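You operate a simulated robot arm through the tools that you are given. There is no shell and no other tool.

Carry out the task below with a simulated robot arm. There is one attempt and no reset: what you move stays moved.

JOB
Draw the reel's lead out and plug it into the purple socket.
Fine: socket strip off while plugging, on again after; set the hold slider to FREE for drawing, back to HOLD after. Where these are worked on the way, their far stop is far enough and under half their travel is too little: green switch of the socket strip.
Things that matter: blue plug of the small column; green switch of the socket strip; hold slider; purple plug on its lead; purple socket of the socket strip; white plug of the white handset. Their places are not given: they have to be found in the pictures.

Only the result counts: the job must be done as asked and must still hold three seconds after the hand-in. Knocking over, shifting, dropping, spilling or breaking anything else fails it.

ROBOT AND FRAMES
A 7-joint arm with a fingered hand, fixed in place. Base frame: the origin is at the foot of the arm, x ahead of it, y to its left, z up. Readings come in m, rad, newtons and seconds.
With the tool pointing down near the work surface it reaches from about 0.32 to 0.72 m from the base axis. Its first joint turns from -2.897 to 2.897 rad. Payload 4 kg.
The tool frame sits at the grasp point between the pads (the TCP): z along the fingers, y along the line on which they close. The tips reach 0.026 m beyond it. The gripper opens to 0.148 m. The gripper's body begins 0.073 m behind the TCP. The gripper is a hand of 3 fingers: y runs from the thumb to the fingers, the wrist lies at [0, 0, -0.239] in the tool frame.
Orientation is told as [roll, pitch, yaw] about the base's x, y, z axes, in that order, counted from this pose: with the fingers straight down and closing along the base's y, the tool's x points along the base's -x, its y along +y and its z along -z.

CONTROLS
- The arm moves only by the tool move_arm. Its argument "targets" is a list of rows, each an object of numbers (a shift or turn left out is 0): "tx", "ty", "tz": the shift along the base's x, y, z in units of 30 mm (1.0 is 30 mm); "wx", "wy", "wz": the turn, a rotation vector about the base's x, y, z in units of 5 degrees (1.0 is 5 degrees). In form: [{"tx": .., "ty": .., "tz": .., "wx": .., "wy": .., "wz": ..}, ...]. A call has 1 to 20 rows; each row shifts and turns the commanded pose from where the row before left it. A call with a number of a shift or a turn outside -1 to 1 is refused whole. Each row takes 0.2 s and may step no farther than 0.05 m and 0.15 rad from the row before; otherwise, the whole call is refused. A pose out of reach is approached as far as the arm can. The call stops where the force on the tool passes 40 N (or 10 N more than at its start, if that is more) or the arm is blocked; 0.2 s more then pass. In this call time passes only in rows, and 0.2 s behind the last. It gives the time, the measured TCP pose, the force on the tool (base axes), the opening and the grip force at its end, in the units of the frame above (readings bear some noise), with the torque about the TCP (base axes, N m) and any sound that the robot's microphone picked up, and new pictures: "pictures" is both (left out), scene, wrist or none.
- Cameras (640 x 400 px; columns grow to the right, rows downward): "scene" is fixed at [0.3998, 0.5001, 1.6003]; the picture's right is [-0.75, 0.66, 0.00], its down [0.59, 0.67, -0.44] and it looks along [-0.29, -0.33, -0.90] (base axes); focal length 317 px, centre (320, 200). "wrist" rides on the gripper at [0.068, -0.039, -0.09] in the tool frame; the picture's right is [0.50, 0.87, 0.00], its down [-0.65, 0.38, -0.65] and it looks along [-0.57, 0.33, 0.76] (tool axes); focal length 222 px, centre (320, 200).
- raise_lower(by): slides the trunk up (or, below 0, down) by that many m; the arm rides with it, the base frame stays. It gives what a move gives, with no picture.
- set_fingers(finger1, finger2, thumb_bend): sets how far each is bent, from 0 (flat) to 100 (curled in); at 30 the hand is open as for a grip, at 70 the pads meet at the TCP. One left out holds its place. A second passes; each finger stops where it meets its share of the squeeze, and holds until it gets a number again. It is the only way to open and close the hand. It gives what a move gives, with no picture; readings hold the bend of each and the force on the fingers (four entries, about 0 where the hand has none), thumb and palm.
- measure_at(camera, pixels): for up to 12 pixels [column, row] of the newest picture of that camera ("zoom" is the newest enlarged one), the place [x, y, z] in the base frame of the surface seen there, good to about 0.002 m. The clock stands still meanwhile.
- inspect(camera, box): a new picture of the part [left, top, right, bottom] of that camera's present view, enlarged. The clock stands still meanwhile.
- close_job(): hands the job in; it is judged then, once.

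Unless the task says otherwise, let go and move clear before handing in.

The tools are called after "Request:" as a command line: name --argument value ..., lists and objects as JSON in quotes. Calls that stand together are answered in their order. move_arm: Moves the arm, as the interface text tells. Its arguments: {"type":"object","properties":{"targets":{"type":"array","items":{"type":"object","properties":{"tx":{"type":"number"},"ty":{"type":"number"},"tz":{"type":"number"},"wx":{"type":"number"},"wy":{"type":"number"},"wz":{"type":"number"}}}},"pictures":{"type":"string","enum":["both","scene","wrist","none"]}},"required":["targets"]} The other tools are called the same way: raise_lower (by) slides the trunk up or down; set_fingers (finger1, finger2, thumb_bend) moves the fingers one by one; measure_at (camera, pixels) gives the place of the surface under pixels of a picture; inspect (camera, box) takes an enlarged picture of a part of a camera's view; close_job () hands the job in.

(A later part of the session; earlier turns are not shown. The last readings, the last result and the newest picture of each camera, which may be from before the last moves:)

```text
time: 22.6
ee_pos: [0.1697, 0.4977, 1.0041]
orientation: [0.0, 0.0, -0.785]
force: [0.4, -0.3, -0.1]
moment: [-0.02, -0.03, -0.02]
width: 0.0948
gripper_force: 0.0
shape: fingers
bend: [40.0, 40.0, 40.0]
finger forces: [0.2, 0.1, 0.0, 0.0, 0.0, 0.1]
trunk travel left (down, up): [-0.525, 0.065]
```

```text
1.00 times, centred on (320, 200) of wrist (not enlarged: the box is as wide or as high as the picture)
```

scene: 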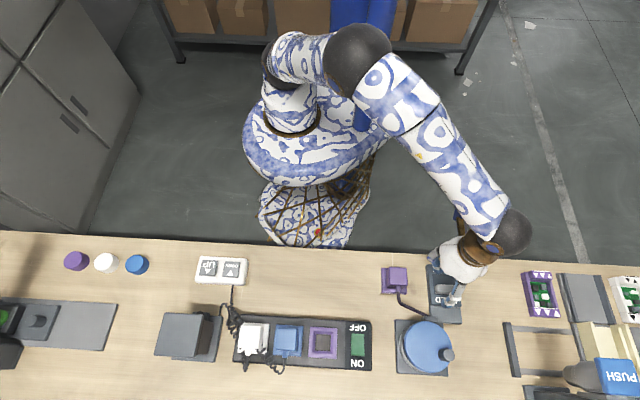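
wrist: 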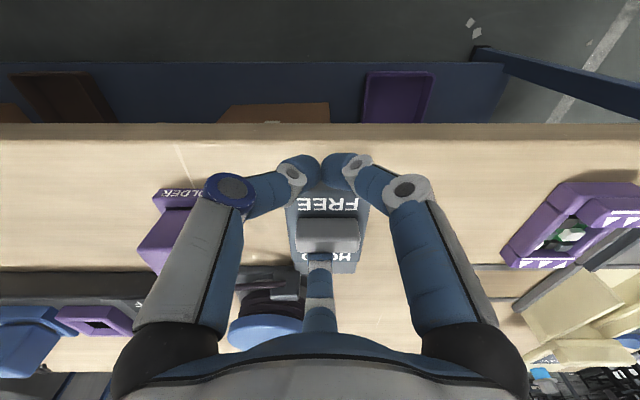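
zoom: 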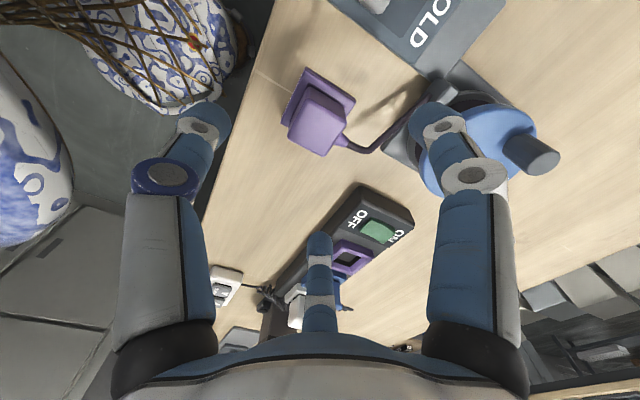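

The plug is in view at wrist (320,120). I'll enlarge it to measure its centre and orientation accurately.

Request:
inspect --camera "wrist" --box '[260, 50, 420, 170]'

Request:
measure_at --camera "zoom" --pixels '[[197, 140], [322, 230], [125, 290], [240, 395], [220, 270], [205, 70], [375, 190], [300, 180], [345, 330], [330, 350], [420, 385], [165, 220]]'

```text
3.33 times, centred on (340, 110) of wrist
```

zoom: 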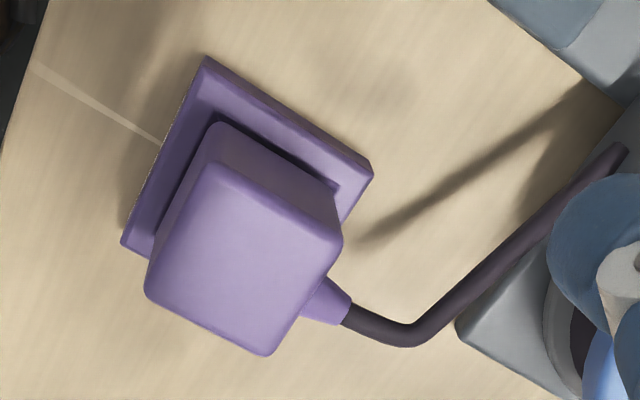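

```text
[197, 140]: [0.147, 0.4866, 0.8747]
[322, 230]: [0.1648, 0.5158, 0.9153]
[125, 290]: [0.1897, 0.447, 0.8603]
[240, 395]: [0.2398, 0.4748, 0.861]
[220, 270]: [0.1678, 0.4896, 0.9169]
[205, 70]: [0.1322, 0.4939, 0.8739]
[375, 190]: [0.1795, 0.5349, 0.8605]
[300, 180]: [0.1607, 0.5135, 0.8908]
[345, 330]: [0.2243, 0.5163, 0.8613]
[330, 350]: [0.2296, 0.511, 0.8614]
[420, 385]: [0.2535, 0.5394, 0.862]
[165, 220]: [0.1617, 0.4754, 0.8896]
```

Now I'll measure the plug's top-face corners at zoom (207,168), (338,242), (266,350), (150,288) and the holder's corners.

Request:
measure_at --camera "zoom" --pixels '[[210, 172], [332, 243], [264, 346], [155, 288], [207, 62], [367, 170], [126, 240], [318, 298], [335, 305], [355, 318], [410, 335], [500, 262]]'

```text
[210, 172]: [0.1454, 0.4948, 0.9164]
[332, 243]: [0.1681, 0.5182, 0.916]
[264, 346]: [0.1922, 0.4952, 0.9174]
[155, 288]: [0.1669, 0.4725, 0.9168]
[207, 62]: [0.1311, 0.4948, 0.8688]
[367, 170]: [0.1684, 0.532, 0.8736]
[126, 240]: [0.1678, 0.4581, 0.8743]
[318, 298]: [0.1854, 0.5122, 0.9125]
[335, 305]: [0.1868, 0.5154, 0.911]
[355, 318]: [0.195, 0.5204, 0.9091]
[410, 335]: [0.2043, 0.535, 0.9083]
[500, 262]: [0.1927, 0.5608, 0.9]
```

The plug is centred at about (0.168,0.495), square to the 45° direction, and the hand is nearly above it. I'll descend around it with the fingers open.

Request:
move_arm --targets '[{"tz": -1}, {"tz": -1}, {"tz": -0.8}]' --pictures "both"

Request:
inspect --camera "wrist" --box '[160, 40, 500, 260]'

```text
time: 23.4
ee_pos: [0.1707, 0.4999, 0.9216]
orientation: [0.0, 0.0, -0.783]
force: [0.2, -0.2, 0.5]
moment: [-0.05, -0.01, 0.02]
width: 0.0947
gripper_force: 0.0
shape: fingers
bend: [40.0, 40.0, 40.0]
finger forces: [0.1, 0.0, 0.1, 0.0, 0.0, 0.0]
trunk travel left (down, up): [-0.525, 0.065]
```

scene: 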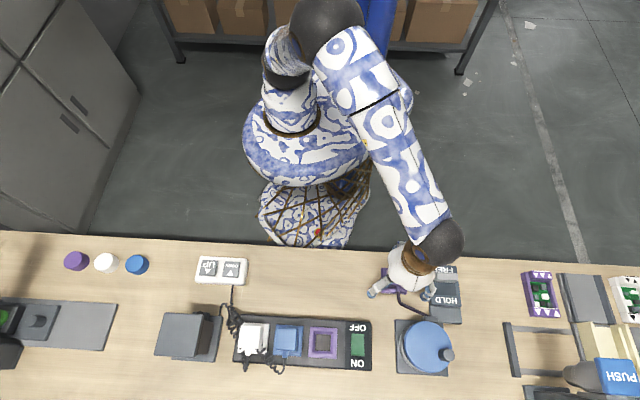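
wrist: 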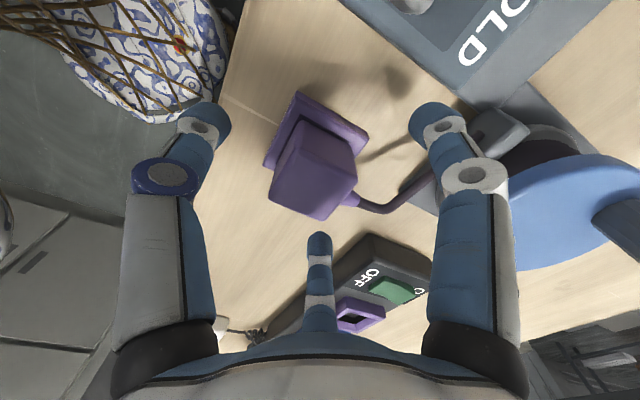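

```text
1.82 times, centred on (330, 150) of wrist
```

zoom: 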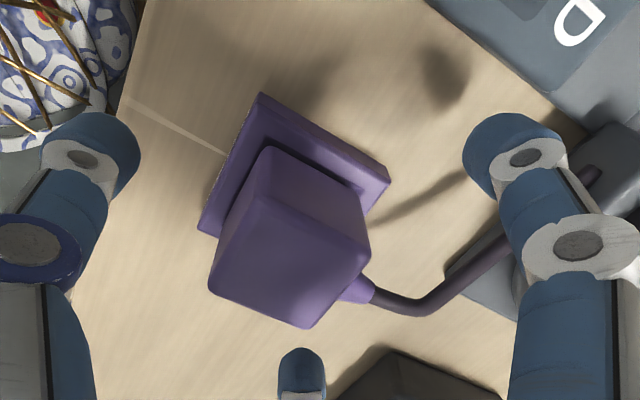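

The plug sits between the three fingers. I'll fine-correct and lower to grip height (tips about 4 mm above the holder).

Request:
move_arm --targets '[{"tx": -0.03, "ty": -0.09, "tz": -0.3}, {"tz": -0.28}]' --pictures "wrist"

Request:
inspect --camera "wrist" --box '[160, 40, 500, 260]'

Request:
measure_at --camera "zoom" --pixels '[[100, 200], [110, 150], [300, 360], [300, 390], [510, 200], [490, 150], [290, 250], [240, 280], [350, 260]]'

```text
time: 24.0
ee_pos: [0.1694, 0.4954, 0.9043]
orientation: [0.0, -0.002, -0.786]
force: [-0.5, -0.3, -0.5]
moment: [0.03, -0.01, -0.01]
width: 0.0948
gripper_force: 0.0
shape: fingers
bend: [40.0, 40.0, 40.0]
finger forces: [0.1, 0.1, 0.0, 0.1, 0.0, 0.1]
trunk travel left (down, up): [-0.525, 0.065]
```

wrist: 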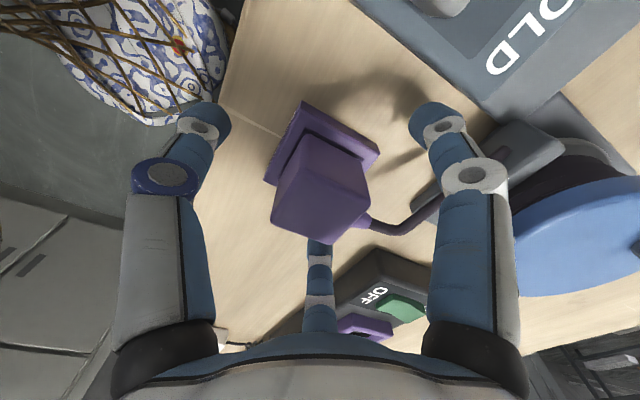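

```text
1.82 times, centred on (330, 150) of wrist
```

zoom: 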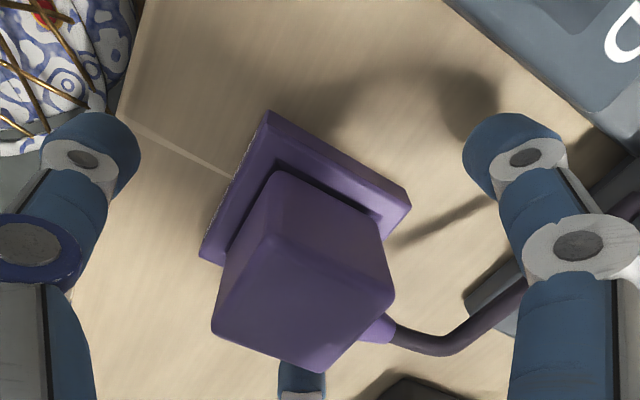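

```text
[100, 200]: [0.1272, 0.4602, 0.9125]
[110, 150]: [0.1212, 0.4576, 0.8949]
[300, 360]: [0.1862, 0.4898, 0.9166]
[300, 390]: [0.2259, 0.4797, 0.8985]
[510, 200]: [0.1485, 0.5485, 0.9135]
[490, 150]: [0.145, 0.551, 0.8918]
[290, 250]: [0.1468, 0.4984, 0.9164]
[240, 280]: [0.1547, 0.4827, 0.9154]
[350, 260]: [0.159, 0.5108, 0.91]
```

All three fingers surround the plug. I'll close them on it; each will stop on its share of the squeeze.

Request:
set_fingers --finger1 75 --finger2 75 --thumb_bend 75

Request:
inspect --camera "wrist" --box '[160, 40, 500, 260]'

```text
time: 25.0
ee_pos: [0.1688, 0.4948, 0.9051]
orientation: [0.004, 0.0, -0.783]
force: [-5.7, -4.0, 14.8]
moment: [0.12, -0.03, -0.01]
width: 0.0343
gripper_force: 24.2
shape: fingers
bend: [56.0, 56.0, 63.0]
finger forces: [16.4, 14.8, 0.1, 0.0, 17.2, 0.1]
trunk travel left (down, up): [-0.525, 0.065]
```

```text
1.82 times, centred on (330, 150) of wrist
```

zoom: 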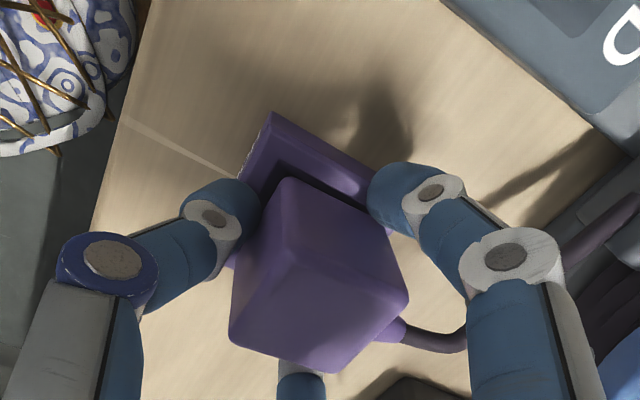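

The grip holds (about 15 N on each finger, width 34 mm). I'll lift gently and check that the plug comes out with the hand.

Request:
move_arm --targets '[{"tz": 0.2}, {"tz": 0.2}, {"tz": 0.3}]' --pictures "wrist"

Request:
inspect --camera "wrist" --box '[160, 40, 500, 260]'

```text
time: 25.8
ee_pos: [0.171, 0.4965, 0.9251]
orientation: [0.002, 0.0, -0.786]
force: [0.2, 0.0, -1.0]
moment: [-0.01, 0.02, 0.01]
width: 0.0208
gripper_force: 11.4
shape: fingers
bend: [58.0, 58.0, 68.0]
finger forces: [7.5, 7.4, 0.0, 0.0, 8.4, 0.0]
trunk travel left (down, up): [-0.525, 0.065]
```

wrist: 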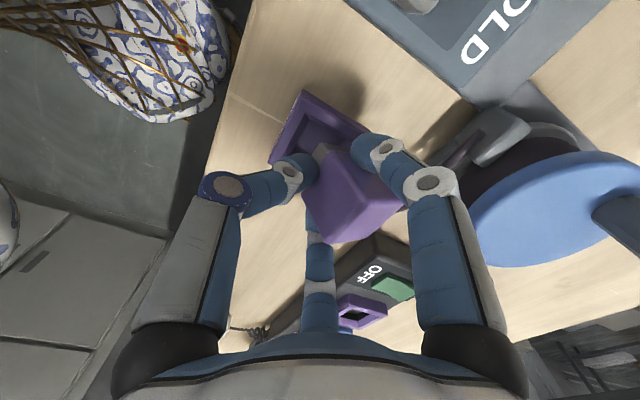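

```text
1.82 times, centred on (330, 150) of wrist
```

zoom: 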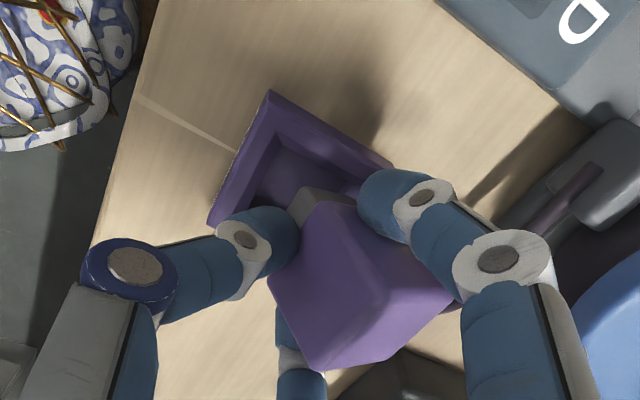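

The plug has come up but looks tilted in the grasp (grey foot visible at zoom (315,200)). I'll measure its faces before doing anything else.

Request:
measure_at --camera "zoom" --pixels '[[310, 195], [340, 200], [320, 215], [340, 230], [290, 270], [320, 260], [350, 260], [370, 290], [340, 340], [400, 270], [430, 290], [400, 330]]'

Request:
inspect --camera "scene" --box '[360, 230, 480, 330]'

```text
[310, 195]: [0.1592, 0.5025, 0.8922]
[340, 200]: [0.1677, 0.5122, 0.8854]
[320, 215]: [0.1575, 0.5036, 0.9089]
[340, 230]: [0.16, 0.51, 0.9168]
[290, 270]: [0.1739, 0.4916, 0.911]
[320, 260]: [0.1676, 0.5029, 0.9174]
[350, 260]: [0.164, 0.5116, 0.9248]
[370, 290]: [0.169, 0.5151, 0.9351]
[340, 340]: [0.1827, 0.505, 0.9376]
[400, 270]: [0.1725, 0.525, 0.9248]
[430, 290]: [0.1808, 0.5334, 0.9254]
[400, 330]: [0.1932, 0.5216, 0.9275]
```

```text
4.00 times, centred on (420, 280) of scene
```

zoom: 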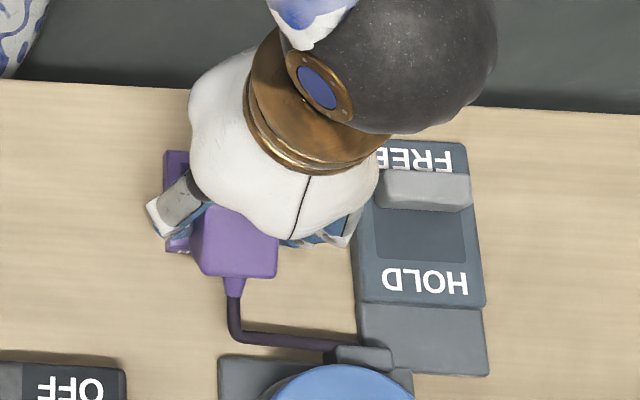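

Measured faces show the plug tipped about 30° (its robot-side top edge is highest at z≈0.937), so my grip was probably too low on the body. I'll look closer before correcting.

Request:
inspect --camera "wrist" --box '[260, 80, 440, 260]'

Request:
measure_at --camera "zoom" --pixels '[[150, 160], [175, 140], [200, 150], [180, 180], [160, 190], [220, 190], [110, 180], [90, 160], [270, 130], [250, 160], [150, 120], [230, 110]]'

Request:
inspect --camera "scene" --box '[370, 255, 430, 315]'

```text
2.22 times, centred on (350, 170) of wrist
```

zoom: 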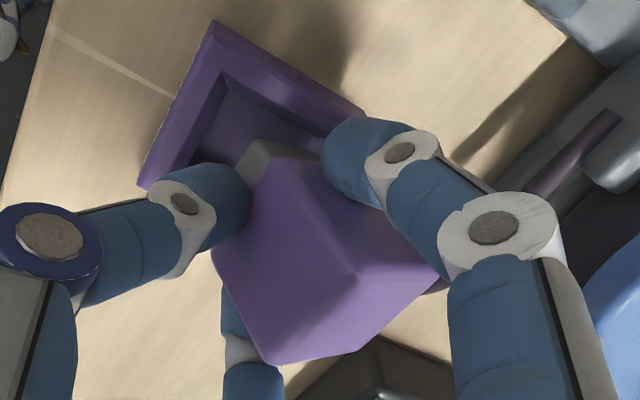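

```text
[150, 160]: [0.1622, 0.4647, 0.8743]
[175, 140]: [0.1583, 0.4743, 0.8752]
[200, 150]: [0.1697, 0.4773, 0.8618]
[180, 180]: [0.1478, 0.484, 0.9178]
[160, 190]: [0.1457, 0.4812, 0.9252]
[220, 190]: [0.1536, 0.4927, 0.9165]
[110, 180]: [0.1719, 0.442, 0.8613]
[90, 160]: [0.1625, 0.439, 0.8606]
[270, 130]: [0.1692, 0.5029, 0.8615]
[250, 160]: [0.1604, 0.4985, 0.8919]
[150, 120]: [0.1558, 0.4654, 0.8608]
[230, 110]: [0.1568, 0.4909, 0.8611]
```

```text
6.67 times, centred on (400, 285) of scene
```

zoom: 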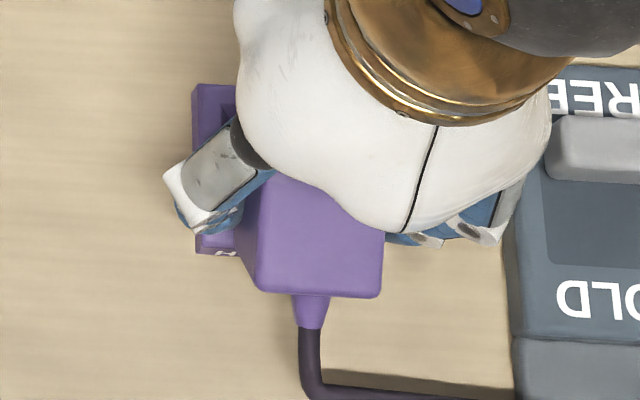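

The holder is a frame with a 13 mm recess, and the plug is held by its lower edge, leaning toward the reel. I'll raise it, tilt the hand to bring the plug upright, reseat it in the holder and regrasp higher.

Request:
move_arm --targets '[{"tz": 0.4}, {"tz": 0.4}, {"tz": 0.4}, {"wx": 0.5, "wy": -0.5}, {"wx": 0.5, "wy": -0.5}, {"wx": 0.5, "wy": -0.5}, {"wx": 0.5, "wy": -0.5}]' --pictures "both"

Request:
inspect --camera "wrist" --box '[220, 60, 460, 260]'

```text
time: 27.4
ee_pos: [0.1684, 0.4966, 0.9602]
orientation: [0.247, 0.001, -0.784]
force: [-1.0, 1.0, -0.6]
moment: [0.02, 0.01, 0.01]
width: 0.0204
gripper_force: 11.9
shape: fingers
bend: [58.0, 58.0, 68.0]
finger forces: [7.5, 6.9, 0.0, 0.0, 8.4, 0.1]
trunk travel left (down, up): [-0.525, 0.065]
```

scene: 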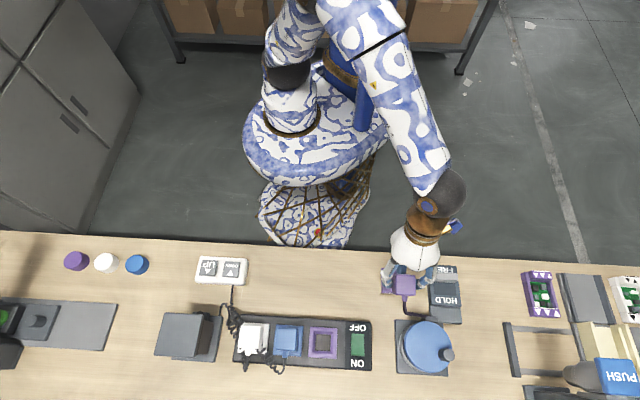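
wrist: 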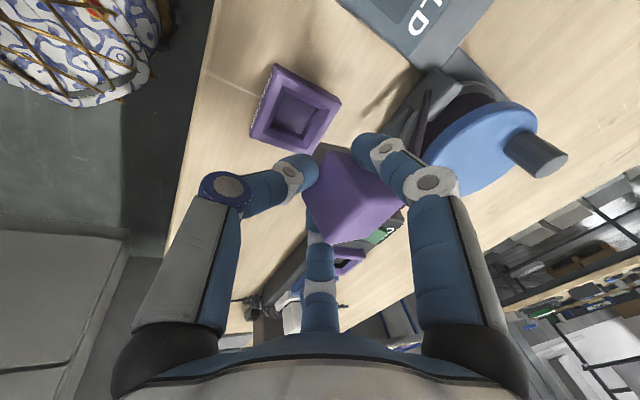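

```text
2.00 times, centred on (340, 160) of wrist
```

zoom: 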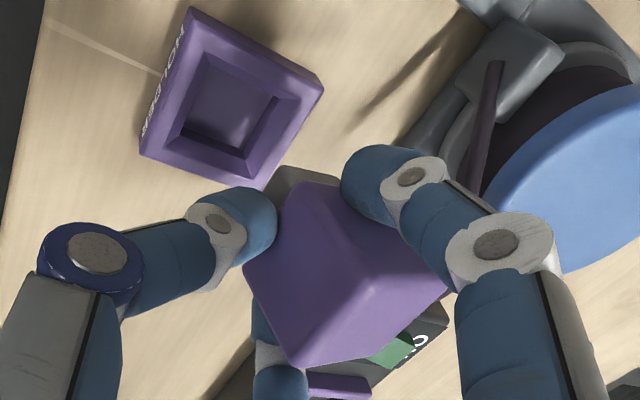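

The plug stays stable in the hand as it tilts (14° so far). I'll continue the tilt to about 30° and measure the plug's top face.

Request:
move_arm --targets '[{"wx": 0.5, "wy": -0.5}, {"wx": 0.5, "wy": -0.5}, {"wx": 0.5, "wy": -0.5}, {"wx": 0.5, "wy": -0.5}, {"wx": 0.35, "wy": -0.35}]' --pictures "both"

Request:
inspect --camera "scene" --box '[370, 240, 450, 320]'

Request:
measure_at --camera "zoom" --pixels '[[230, 180], [280, 180], [230, 210], [280, 210], [230, 240], [280, 240], [255, 260], [320, 200], [255, 210], [200, 200]]'

```text
time: 28.6
ee_pos: [0.1688, 0.497, 0.9594]
orientation: [0.537, 0.0, -0.788]
force: [-0.5, 0.7, -2.0]
moment: [-0.02, 0.05, -0.03]
width: 0.0202
gripper_force: 11.0
shape: fingers
bend: [58.0, 58.0, 68.0]
finger forces: [7.2, 6.7, 0.1, 0.1, 8.3, 0.0]
trunk travel left (down, up): [-0.525, 0.065]
```

scene: 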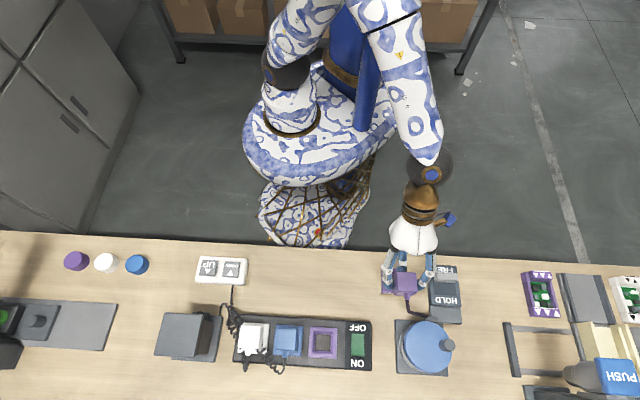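
wrist: 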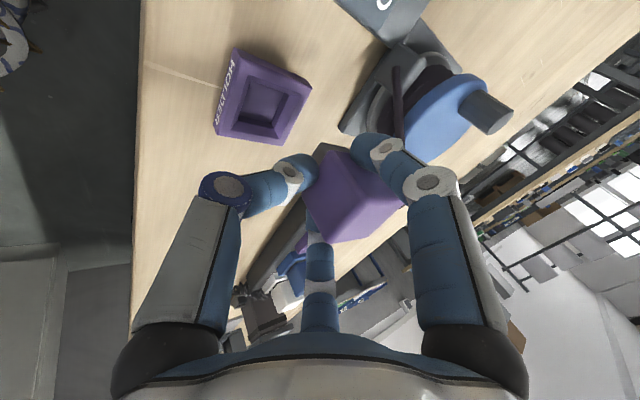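

```text
5.00 times, centred on (410, 280) of scene
```

zoom: 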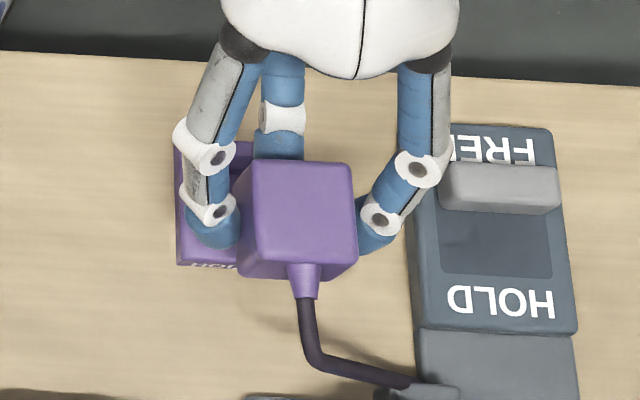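

```text
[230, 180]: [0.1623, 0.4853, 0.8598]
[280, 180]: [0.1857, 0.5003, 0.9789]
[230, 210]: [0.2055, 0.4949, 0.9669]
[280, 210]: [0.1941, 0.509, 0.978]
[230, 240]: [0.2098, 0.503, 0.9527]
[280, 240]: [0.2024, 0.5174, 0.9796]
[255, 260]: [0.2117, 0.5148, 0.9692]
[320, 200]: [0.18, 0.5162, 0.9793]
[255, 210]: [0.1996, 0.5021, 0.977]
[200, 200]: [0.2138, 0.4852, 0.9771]
```

The plug is now upright in the hand (top face level at z≈0.979) and fully visible to the scene camera, so I can take it straight to the socket. I'll measure its corners to get its centre and yaw.

Request:
measure_at --camera "zoom" --pixels '[[262, 168], [342, 168], [350, 255], [256, 252], [300, 170], [302, 255], [258, 210], [347, 210], [245, 240], [240, 270], [300, 280], [305, 300]]'

Request:
inspect --camera "wrist" --box '[260, 120, 420, 260]'

```text
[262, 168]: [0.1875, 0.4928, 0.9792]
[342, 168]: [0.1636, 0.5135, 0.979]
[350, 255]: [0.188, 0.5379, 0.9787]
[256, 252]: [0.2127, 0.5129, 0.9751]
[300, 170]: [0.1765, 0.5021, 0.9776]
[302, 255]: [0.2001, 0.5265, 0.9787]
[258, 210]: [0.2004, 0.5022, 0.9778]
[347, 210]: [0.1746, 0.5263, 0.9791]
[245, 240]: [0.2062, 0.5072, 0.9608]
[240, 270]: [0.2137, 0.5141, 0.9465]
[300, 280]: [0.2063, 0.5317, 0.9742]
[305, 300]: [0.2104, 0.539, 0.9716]
```

```text
2.86 times, centred on (340, 190) of wrist
```

zoom: 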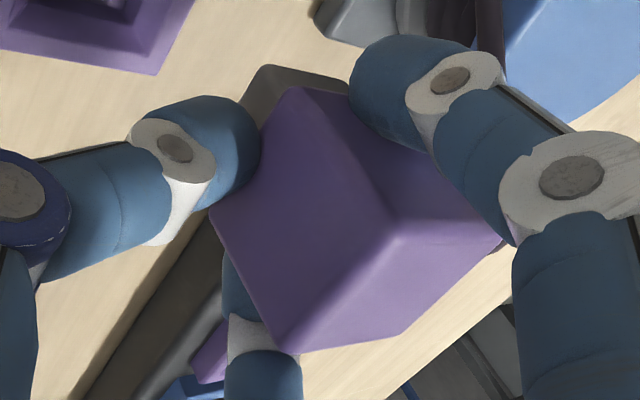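

The plug's top centre is at (0.188,0.514), 26 mm beyond the TCP along the slide direction, with yaw within 1–2° of the strip. I'll raise it and draw it slowly toward the purple socket, watching the lead tension.

Request:
move_arm --targets '[{"tz": 0.4}, {"tz": 0.4}, {"tx": 0.4, "ty": -0.06}, {"tx": 0.4, "ty": -0.06}, {"tx": 0.4, "ty": -0.06}, {"tx": 0.4, "ty": -0.06}]' --pictures "both"

```text
time: 30.0
ee_pos: [0.2156, 0.4885, 0.984]
orientation: [0.538, 0.0, -0.785]
force: [0.2, 0.0, -0.5]
moment: [-0.06, 0.02, 0.03]
width: 0.0204
gripper_force: 11.0
shape: fingers
bend: [58.0, 58.0, 68.0]
finger forces: [7.2, 6.8, 0.0, 0.0, 8.1, 0.0]
trunk travel left (down, up): [-0.525, 0.065]
```

scene: 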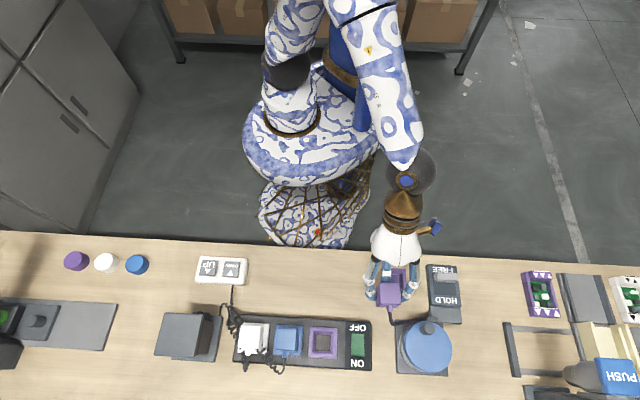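
wrist: 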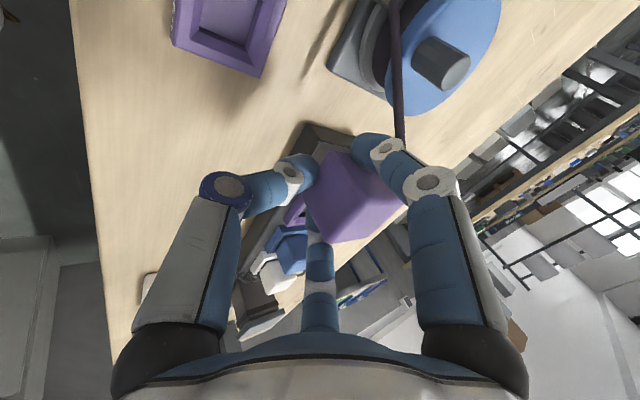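

The lead is paying out with no noticeable tension and the reel's crank has turned. I'll continue toward the socket.

Request:
move_arm --targets '[{"tx": 0.4, "ty": -0.06}, {"tx": 0.4, "ty": -0.06}, {"tx": 0.4, "ty": -0.06}, {"tx": 0.4, "ty": -0.06}, {"tx": 0.4, "ty": -0.06}, {"tx": 0.4, "ty": -0.06}, {"tx": 0.4, "ty": -0.06}, {"tx": 0.4, "ty": -0.06}, {"tx": 0.4, "ty": -0.06}, {"tx": 0.4, "ty": -0.06}, {"tx": 0.4, "ty": -0.06}]' --pictures "both"

Request:
inspect --camera "scene" --box '[270, 285, 390, 375]'

```text
time: 32.4
ee_pos: [0.3475, 0.469, 0.9834]
orientation: [0.538, 0.0, -0.784]
force: [-0.2, -0.2, 0.4]
moment: [0.03, 0.0, 0.03]
width: 0.0203
gripper_force: 10.9
shape: fingers
bend: [58.0, 58.0, 68.0]
finger forces: [7.1, 7.0, 0.1, 0.1, 8.0, 0.0]
trunk travel left (down, up): [-0.525, 0.065]
```

scene: 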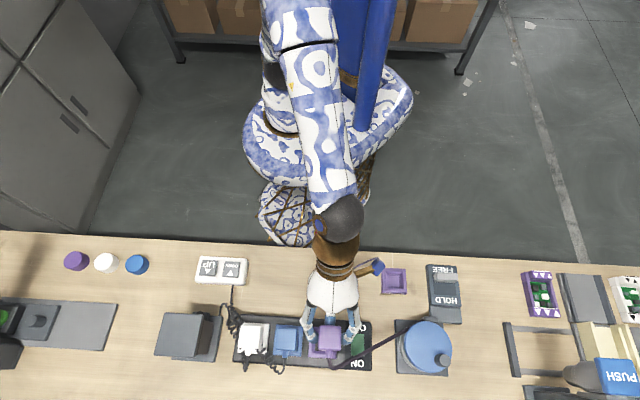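
wrist: 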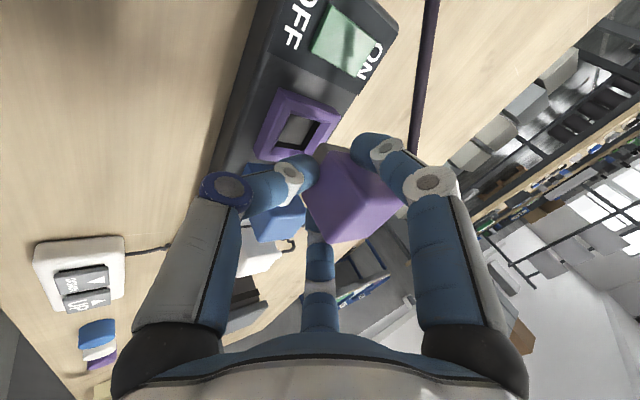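

```text
4.44 times, centred on (330, 330) of scene
```

zoom: 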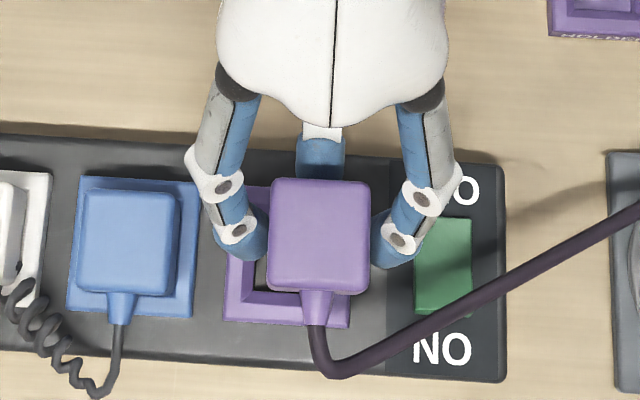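

The scene zoom shows the plug just above the purple socket, with the blue plug well clear. I'll measure plug corners and socket frame corners to align.

Request:
measure_at --camera "zoom" --pixels '[[278, 184], [363, 186], [362, 284], [272, 284], [320, 185], [318, 285], [274, 235], [366, 235], [320, 235]]'

Request:
measure_at --camera "zoom" --pixels '[[226, 318], [345, 325], [260, 195], [232, 250], [250, 305], [290, 310], [300, 292], [258, 285], [262, 270], [190, 185], [190, 310], [75, 180]]'

```text
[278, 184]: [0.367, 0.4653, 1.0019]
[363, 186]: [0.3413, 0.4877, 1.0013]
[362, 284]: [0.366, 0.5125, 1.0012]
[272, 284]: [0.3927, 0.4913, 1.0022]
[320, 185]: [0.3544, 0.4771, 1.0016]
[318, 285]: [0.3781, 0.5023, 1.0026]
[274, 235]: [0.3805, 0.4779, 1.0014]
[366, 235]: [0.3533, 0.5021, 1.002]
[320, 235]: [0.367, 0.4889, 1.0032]
```

```text
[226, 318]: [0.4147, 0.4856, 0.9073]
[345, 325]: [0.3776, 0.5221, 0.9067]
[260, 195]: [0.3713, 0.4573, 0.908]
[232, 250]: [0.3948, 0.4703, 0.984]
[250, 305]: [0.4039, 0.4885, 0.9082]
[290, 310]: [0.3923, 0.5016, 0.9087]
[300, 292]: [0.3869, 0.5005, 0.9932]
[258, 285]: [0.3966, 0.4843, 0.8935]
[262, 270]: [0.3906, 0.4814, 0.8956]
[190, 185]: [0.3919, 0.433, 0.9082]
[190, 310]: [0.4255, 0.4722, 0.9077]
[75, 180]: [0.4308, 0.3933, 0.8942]
```

The plug centre is at (0.3667,0.4896) versus the socket centre (0.378,0.485), with about 2° yaw error. I'll correct these and lower to just above the socket.

Request:
move_arm --targets '[{"tx": 0.2, "ty": -0.08, "wz": -0.35}, {"tx": 0.18, "ty": -0.07}, {"tz": -0.4}, {"tz": -0.4}]' --pictures "both"

Request:
inspect --camera "scene" --box '[270, 285, 390, 375]'

Request:
measure_at --camera "zoom" --pixels '[[270, 200], [355, 202], [355, 296], [265, 296], [312, 203], [310, 298], [268, 250], [358, 250], [312, 250], [226, 318], [345, 325], [300, 320]]'

```text
time: 33.4
ee_pos: [0.3599, 0.4657, 0.9585]
orientation: [0.536, 0.001, -0.816]
force: [0.5, -1.6, -0.6]
moment: [-0.02, 0.0, 0.02]
width: 0.0201
gripper_force: 10.5
shape: fingers
bend: [58.0, 58.0, 71.0]
finger forces: [6.9, 6.9, 0.0, 0.0, 8.0, 0.0]
trunk travel left (down, up): [-0.525, 0.065]
```

scene: 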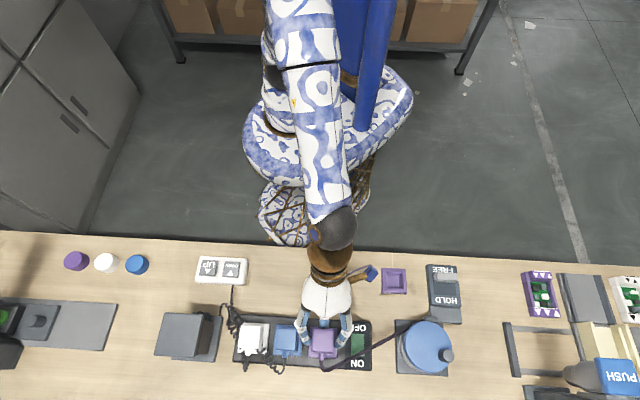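
wrist: 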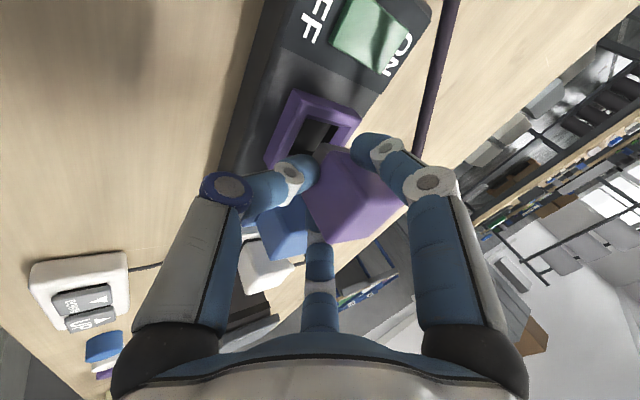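

```text
4.44 times, centred on (330, 330) of scene
```

zoom: 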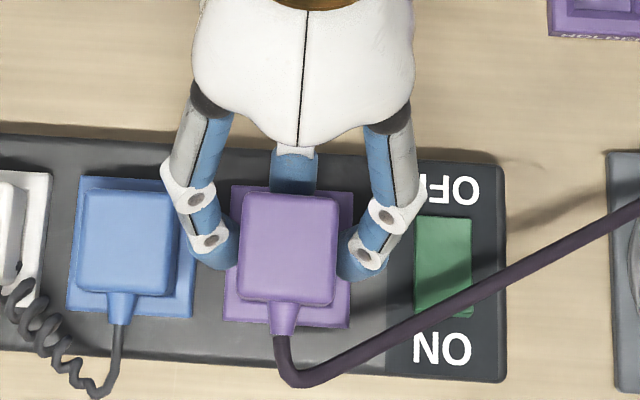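

```text
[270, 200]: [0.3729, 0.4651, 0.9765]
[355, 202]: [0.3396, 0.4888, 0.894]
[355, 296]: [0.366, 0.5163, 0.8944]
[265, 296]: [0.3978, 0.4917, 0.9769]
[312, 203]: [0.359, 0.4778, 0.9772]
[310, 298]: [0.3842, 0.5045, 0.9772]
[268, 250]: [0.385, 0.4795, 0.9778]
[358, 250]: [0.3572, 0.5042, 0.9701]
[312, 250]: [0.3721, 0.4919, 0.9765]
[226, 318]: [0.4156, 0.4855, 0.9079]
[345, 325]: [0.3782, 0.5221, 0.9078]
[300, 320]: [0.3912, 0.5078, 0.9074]
```

The plug is lower and nearly over the socket. I'll remeasure its corners with better-placed pixels.

Request:
measure_at --camera "zoom" --pixels '[[248, 198], [333, 201], [330, 299], [241, 296], [290, 198], [285, 298], [244, 245], [333, 250], [288, 248], [236, 190], [352, 192], [230, 250]]'

```text
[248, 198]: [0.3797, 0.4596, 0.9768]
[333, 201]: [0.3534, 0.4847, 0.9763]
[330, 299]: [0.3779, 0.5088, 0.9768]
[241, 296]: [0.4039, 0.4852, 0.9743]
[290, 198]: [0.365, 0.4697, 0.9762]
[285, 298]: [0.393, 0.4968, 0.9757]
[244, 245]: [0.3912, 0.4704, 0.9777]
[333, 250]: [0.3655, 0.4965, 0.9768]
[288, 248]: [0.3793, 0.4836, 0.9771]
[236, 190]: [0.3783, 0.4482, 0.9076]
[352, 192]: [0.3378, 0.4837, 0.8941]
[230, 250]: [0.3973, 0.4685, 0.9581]
```

The plug centre (0.3787,0.484) is within 1 mm of the socket centre (0.378,0.485). I'll lower slowly, watching for contact.

Request:
move_arm --targets '[{"tx": -0.02, "ty": 0.03, "tz": -0.2}, {"tz": -0.2}, {"tz": -0.15}, {"tz": -0.1}]' --pictures "both"

Request:
inspect --camera "scene" --box '[270, 285, 390, 375]'

Request:
measure_at --camera "zoom" --pixels '[[250, 212], [330, 212], [330, 308], [244, 308], [290, 212], [285, 305], [244, 260], [330, 260], [288, 260]]'

```text
time: 34.4
ee_pos: [0.3591, 0.4663, 0.9392]
orientation: [0.536, 0.0, -0.816]
force: [0.4, 0.1, -0.3]
moment: [0.01, 0.01, 0.02]
width: 0.0199
gripper_force: 11.1
shape: fingers
bend: [58.0, 58.0, 71.0]
finger forces: [7.1, 7.0, 0.1, 0.0, 7.9, 0.1]
trunk travel left (down, up): [-0.525, 0.065]
```

scene: 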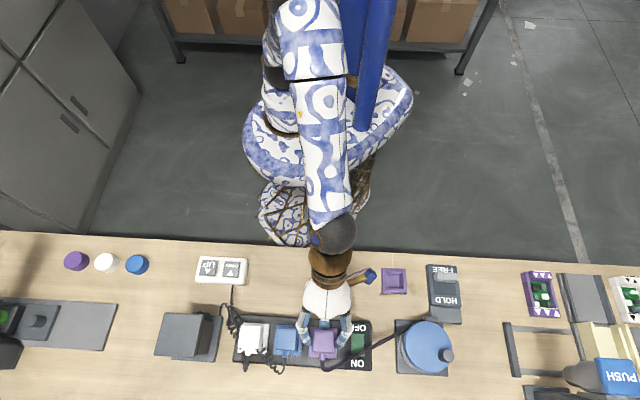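
wrist: 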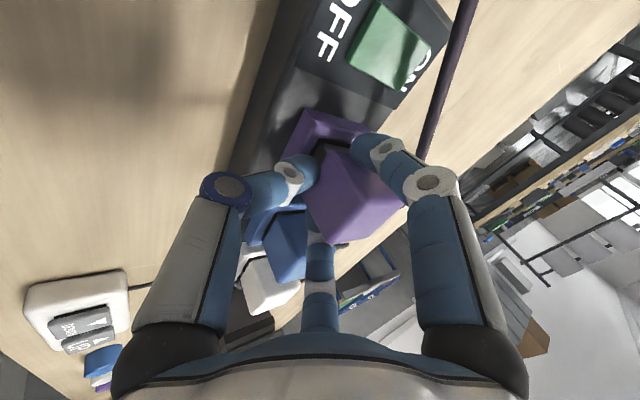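

```text
4.44 times, centred on (330, 330) of scene
```

zoom: 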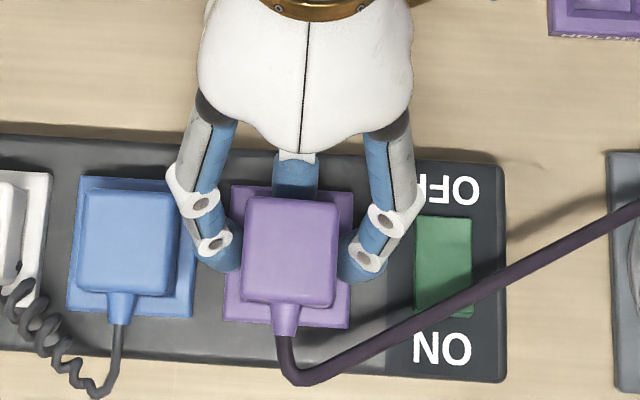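

```text
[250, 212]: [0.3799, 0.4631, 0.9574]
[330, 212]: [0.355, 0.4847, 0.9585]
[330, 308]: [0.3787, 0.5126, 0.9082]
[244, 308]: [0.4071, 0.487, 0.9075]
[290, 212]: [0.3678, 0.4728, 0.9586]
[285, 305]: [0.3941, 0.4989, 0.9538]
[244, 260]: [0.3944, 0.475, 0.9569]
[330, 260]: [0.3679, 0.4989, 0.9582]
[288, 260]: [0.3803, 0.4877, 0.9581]
```

The plug top is at 0.958, so the foot is already about 5 mm inside the recess with no contact force. I'll nudge 1 mm left and lower in 2 mm steps.

Request:
move_arm --targets '[{"tx": 0.025, "ty": -0.025}, {"tz": -0.07}, {"tz": -0.07}]' --pictures "none"

Request:
inspect --camera "scene" --box '[270, 285, 390, 375]'

Request:
measure_at --camera "zoom" --pixels '[[250, 212], [330, 212], [325, 298], [248, 295], [290, 212], [285, 298], [246, 255], [330, 260], [288, 260]]'

```text
time: 35.2
ee_pos: [0.3591, 0.4659, 0.9363]
orientation: [0.537, 0.001, -0.816]
force: [0.3, 0.7, 2.7]
moment: [0.04, -0.07, 0.0]
width: 0.0198
gripper_force: 10.7
shape: fingers
bend: [58.0, 58.0, 71.0]
finger forces: [7.9, 7.5, 0.1, 0.1, 7.5, 0.1]
trunk travel left (down, up): [-0.525, 0.065]
```

```text
4.44 times, centred on (330, 330) of scene
```

zoom: 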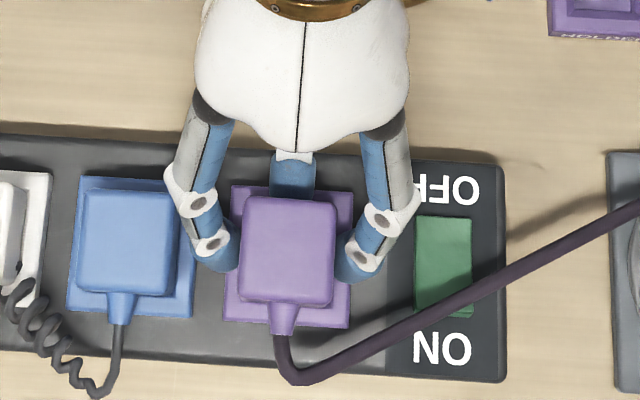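

```text
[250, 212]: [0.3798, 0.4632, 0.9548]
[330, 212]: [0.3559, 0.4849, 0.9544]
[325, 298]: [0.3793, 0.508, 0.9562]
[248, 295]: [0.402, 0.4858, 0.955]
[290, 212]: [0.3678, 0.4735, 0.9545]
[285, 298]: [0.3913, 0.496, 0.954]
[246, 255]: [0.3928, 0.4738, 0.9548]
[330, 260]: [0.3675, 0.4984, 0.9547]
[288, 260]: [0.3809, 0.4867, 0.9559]
```

Light contact (2.7 N) with the plug top at about 0.955; the seat is at about 0.950. I'll push down a little more in fine steps.

Request:
move_arm --targets '[{"tz": -0.07}]' --pictures "none"

Request:
inspect --camera "scene" --box '[270, 285, 390, 375]'

Request:
measure_at --camera "zoom" --pixels '[[250, 212], [330, 212], [325, 298], [248, 295], [290, 212], [285, 298], [246, 255], [330, 260], [288, 260]]'

```text
time: 35.6
ee_pos: [0.3599, 0.4643, 0.9332]
orientation: [0.536, -0.001, -0.816]
force: [-4.1, 1.1, -0.6]
moment: [0.01, 0.08, 0.04]
width: 0.0189
gripper_force: 11.0
shape: fingers
bend: [58.0, 58.0, 73.0]
finger forces: [7.1, 6.0, 0.0, 0.0, 10.3, 0.0]
trunk travel left (down, up): [-0.525, 0.065]
```

```text
4.44 times, centred on (330, 330) of scene
```

zoom: 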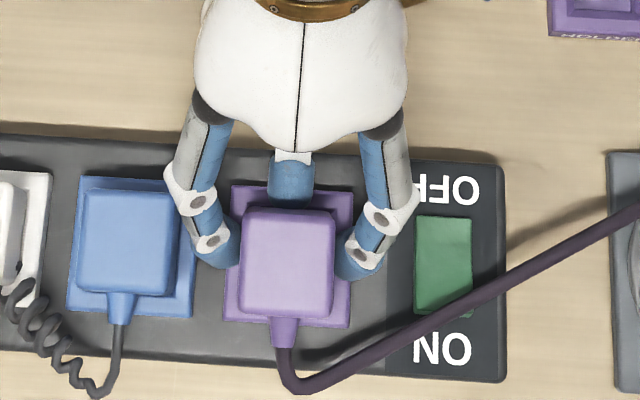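

```text
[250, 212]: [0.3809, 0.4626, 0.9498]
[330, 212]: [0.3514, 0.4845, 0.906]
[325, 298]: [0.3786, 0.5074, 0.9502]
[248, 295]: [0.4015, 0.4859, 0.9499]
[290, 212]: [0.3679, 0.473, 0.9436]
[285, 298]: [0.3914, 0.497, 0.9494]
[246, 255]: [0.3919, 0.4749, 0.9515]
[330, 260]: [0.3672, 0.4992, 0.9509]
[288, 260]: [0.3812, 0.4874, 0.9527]
```

The plug top now reads ~0.950 (seat height), but it looks shifted about 4 mm toward the reel side compared with the blue plug in its frame. I'll measure its corners again.

Request:
measure_at --camera "zoom" --pixels '[[252, 215], [330, 217], [328, 312], [245, 310], [290, 216], [287, 313], [248, 262], [332, 264], [290, 264], [228, 315], [347, 322], [236, 190]]'

Request:
measure_at --camera "zoom" --pixels '[[90, 196], [170, 198], [170, 288], [82, 285], [130, 195], [126, 288], [84, 240], [175, 242], [130, 242], [78, 180], [198, 186], [190, 312]]'

Request:
inspect --camera "wrist" --box '[230, 80, 450, 260]'

```text
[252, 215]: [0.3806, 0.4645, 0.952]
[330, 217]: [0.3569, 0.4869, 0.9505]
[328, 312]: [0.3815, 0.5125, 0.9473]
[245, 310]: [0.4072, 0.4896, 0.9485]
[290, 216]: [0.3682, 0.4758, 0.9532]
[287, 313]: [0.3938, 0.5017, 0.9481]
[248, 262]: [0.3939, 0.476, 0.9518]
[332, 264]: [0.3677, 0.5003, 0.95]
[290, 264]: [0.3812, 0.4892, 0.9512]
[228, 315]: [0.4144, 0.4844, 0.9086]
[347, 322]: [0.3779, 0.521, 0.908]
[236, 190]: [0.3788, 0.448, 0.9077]
```

```text
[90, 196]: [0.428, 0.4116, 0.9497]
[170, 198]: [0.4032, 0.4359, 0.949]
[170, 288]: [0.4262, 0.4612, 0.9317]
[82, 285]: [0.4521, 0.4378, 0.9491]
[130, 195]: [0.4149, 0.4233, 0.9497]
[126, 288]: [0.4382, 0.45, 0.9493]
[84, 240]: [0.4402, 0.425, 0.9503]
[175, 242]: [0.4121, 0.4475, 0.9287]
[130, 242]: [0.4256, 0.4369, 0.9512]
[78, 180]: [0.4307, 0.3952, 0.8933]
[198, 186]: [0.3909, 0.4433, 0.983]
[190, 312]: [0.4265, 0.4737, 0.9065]
```

```text
2.22 times, centred on (340, 170) of wrist
```

zoom: 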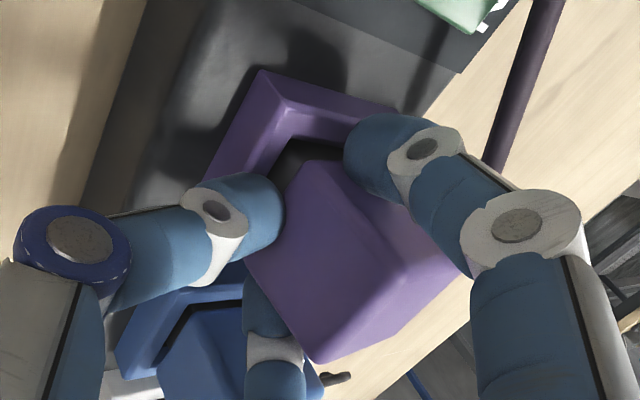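

The plug is tipped a few degrees: its robot-side edge is ~4 mm high, probably because the thumb tip is wedged under it, and it sits ~5 mm toward the far side. I'll drag it back 4 mm toward the robot before releasing the thumb.

Request:
move_arm --targets '[{"tx": -0.05, "ty": -0.05, "tz": 0.03}, {"tx": -0.05, "ty": -0.05}]' --pictures "none"

Request:
inspect --camera "scene" --box '[270, 285, 390, 375]'

Request:
measure_at --camera "zoom" --pixels '[[252, 215], [330, 217], [328, 305], [245, 303], [290, 212], [287, 308], [248, 262], [332, 264], [290, 264]]'

```text
time: 36.2
ee_pos: [0.3567, 0.4621, 0.9342]
orientation: [0.537, -0.001, -0.816]
force: [1.5, 4.7, -4.4]
moment: [0.06, 0.04, 0.03]
width: 0.0189
gripper_force: 7.7
shape: fingers
bend: [58.0, 58.0, 73.0]
finger forces: [7.3, 5.7, 0.0, 0.0, 4.0, 0.0]
trunk travel left (down, up): [-0.525, 0.065]
```

```text
4.44 times, centred on (330, 330) of scene
```

zoom: 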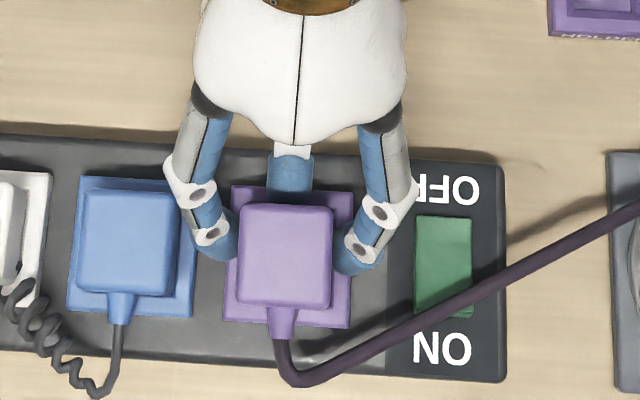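

```text
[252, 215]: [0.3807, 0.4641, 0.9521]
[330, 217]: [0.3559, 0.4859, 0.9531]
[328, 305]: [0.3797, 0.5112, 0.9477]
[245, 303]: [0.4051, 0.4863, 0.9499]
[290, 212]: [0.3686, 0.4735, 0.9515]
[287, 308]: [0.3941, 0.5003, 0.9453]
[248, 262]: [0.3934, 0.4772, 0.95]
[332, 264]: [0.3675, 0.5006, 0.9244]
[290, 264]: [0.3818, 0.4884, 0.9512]
```

Pulling back meets resistance, so the foot is already against the recess wall and the offset is mostly tilt from the thumb wedged under the edge. I'll relieve the thumb load by pulling back 2 mm, then open the two side fingers slightly.

Request:
move_arm --targets '[{"tx": -0.045, "ty": -0.045}]' --pictures "none"

Request:
inspect --camera "scene" --box '[270, 285, 390, 375]'

```text
time: 36.6
ee_pos: [0.3575, 0.461, 0.9339]
orientation: [0.536, 0.0, -0.816]
force: [2.3, 2.7, -5.1]
moment: [-0.03, 0.01, 0.0]
width: 0.0182
gripper_force: 7.5
shape: fingers
bend: [58.0, 58.0, 73.0]
finger forces: [6.3, 5.8, 0.0, 0.1, 3.2, 0.0]
trunk travel left (down, up): [-0.525, 0.065]
```

```text
4.44 times, centred on (330, 330) of scene
```

zoom: 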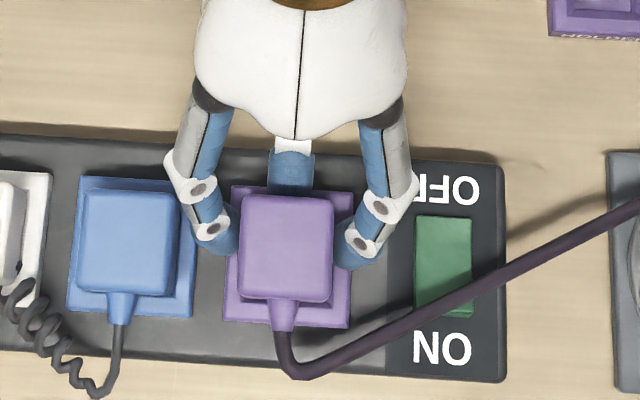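

The plug followed back toward the robot. I'll remeasure its top corners for centre and level.

Request:
measure_at --camera "zoom" --pixels '[[252, 202], [328, 204], [326, 294], [246, 291], [290, 202], [286, 295], [248, 248], [328, 250], [288, 248], [245, 198], [333, 198]]'

```text
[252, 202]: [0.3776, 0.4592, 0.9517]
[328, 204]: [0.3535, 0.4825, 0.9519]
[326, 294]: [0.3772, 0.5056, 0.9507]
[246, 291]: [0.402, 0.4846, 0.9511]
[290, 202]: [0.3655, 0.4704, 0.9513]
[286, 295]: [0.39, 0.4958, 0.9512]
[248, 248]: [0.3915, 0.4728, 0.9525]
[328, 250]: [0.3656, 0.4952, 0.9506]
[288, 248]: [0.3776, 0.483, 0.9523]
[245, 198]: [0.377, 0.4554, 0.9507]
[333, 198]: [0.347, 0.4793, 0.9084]
```

The plug is now level (z≈0.951) and centred at (0.378,0.483), within 2 mm of the socket. I'll press down gently to seat it.

Request:
move_arm --targets '[{"tx": 0.01, "ty": 0.03, "tz": -0.05}, {"tz": -0.05}]' --pictures "none"

Request:
inspect --camera "scene" --box '[270, 285, 390, 375]'

Request:
measure_at --camera "zoom" --pixels '[[252, 202], [328, 204], [326, 294], [246, 291], [290, 202], [286, 295], [248, 248], [328, 250], [288, 248]]'

```text
time: 37.2
ee_pos: [0.3562, 0.4607, 0.932]
orientation: [0.539, 0.0, -0.815]
force: [2.3, 2.2, -1.1]
moment: [0.02, -0.03, 0.05]
width: 0.0183
gripper_force: 8.0
shape: fingers
bend: [58.0, 58.0, 73.0]
finger forces: [6.7, 6.3, 0.1, 0.0, 3.6, 0.0]
trunk travel left (down, up): [-0.525, 0.065]
```

```text
4.44 times, centred on (330, 330) of scene
```

zoom: 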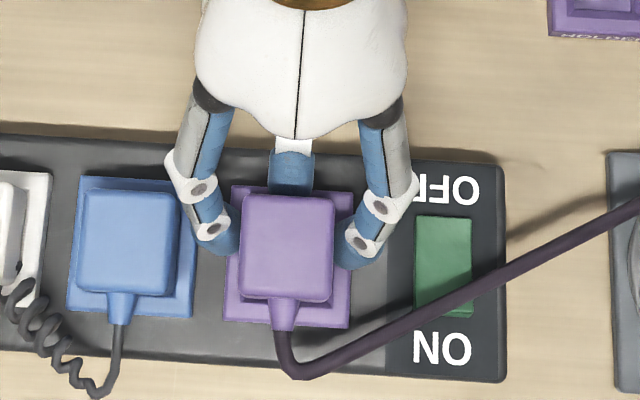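

```text
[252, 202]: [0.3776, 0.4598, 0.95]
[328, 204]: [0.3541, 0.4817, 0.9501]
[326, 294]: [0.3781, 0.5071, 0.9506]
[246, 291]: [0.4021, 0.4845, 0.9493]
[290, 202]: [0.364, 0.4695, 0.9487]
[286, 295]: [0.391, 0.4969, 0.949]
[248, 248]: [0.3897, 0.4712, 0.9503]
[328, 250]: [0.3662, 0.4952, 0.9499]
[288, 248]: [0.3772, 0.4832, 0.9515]
```

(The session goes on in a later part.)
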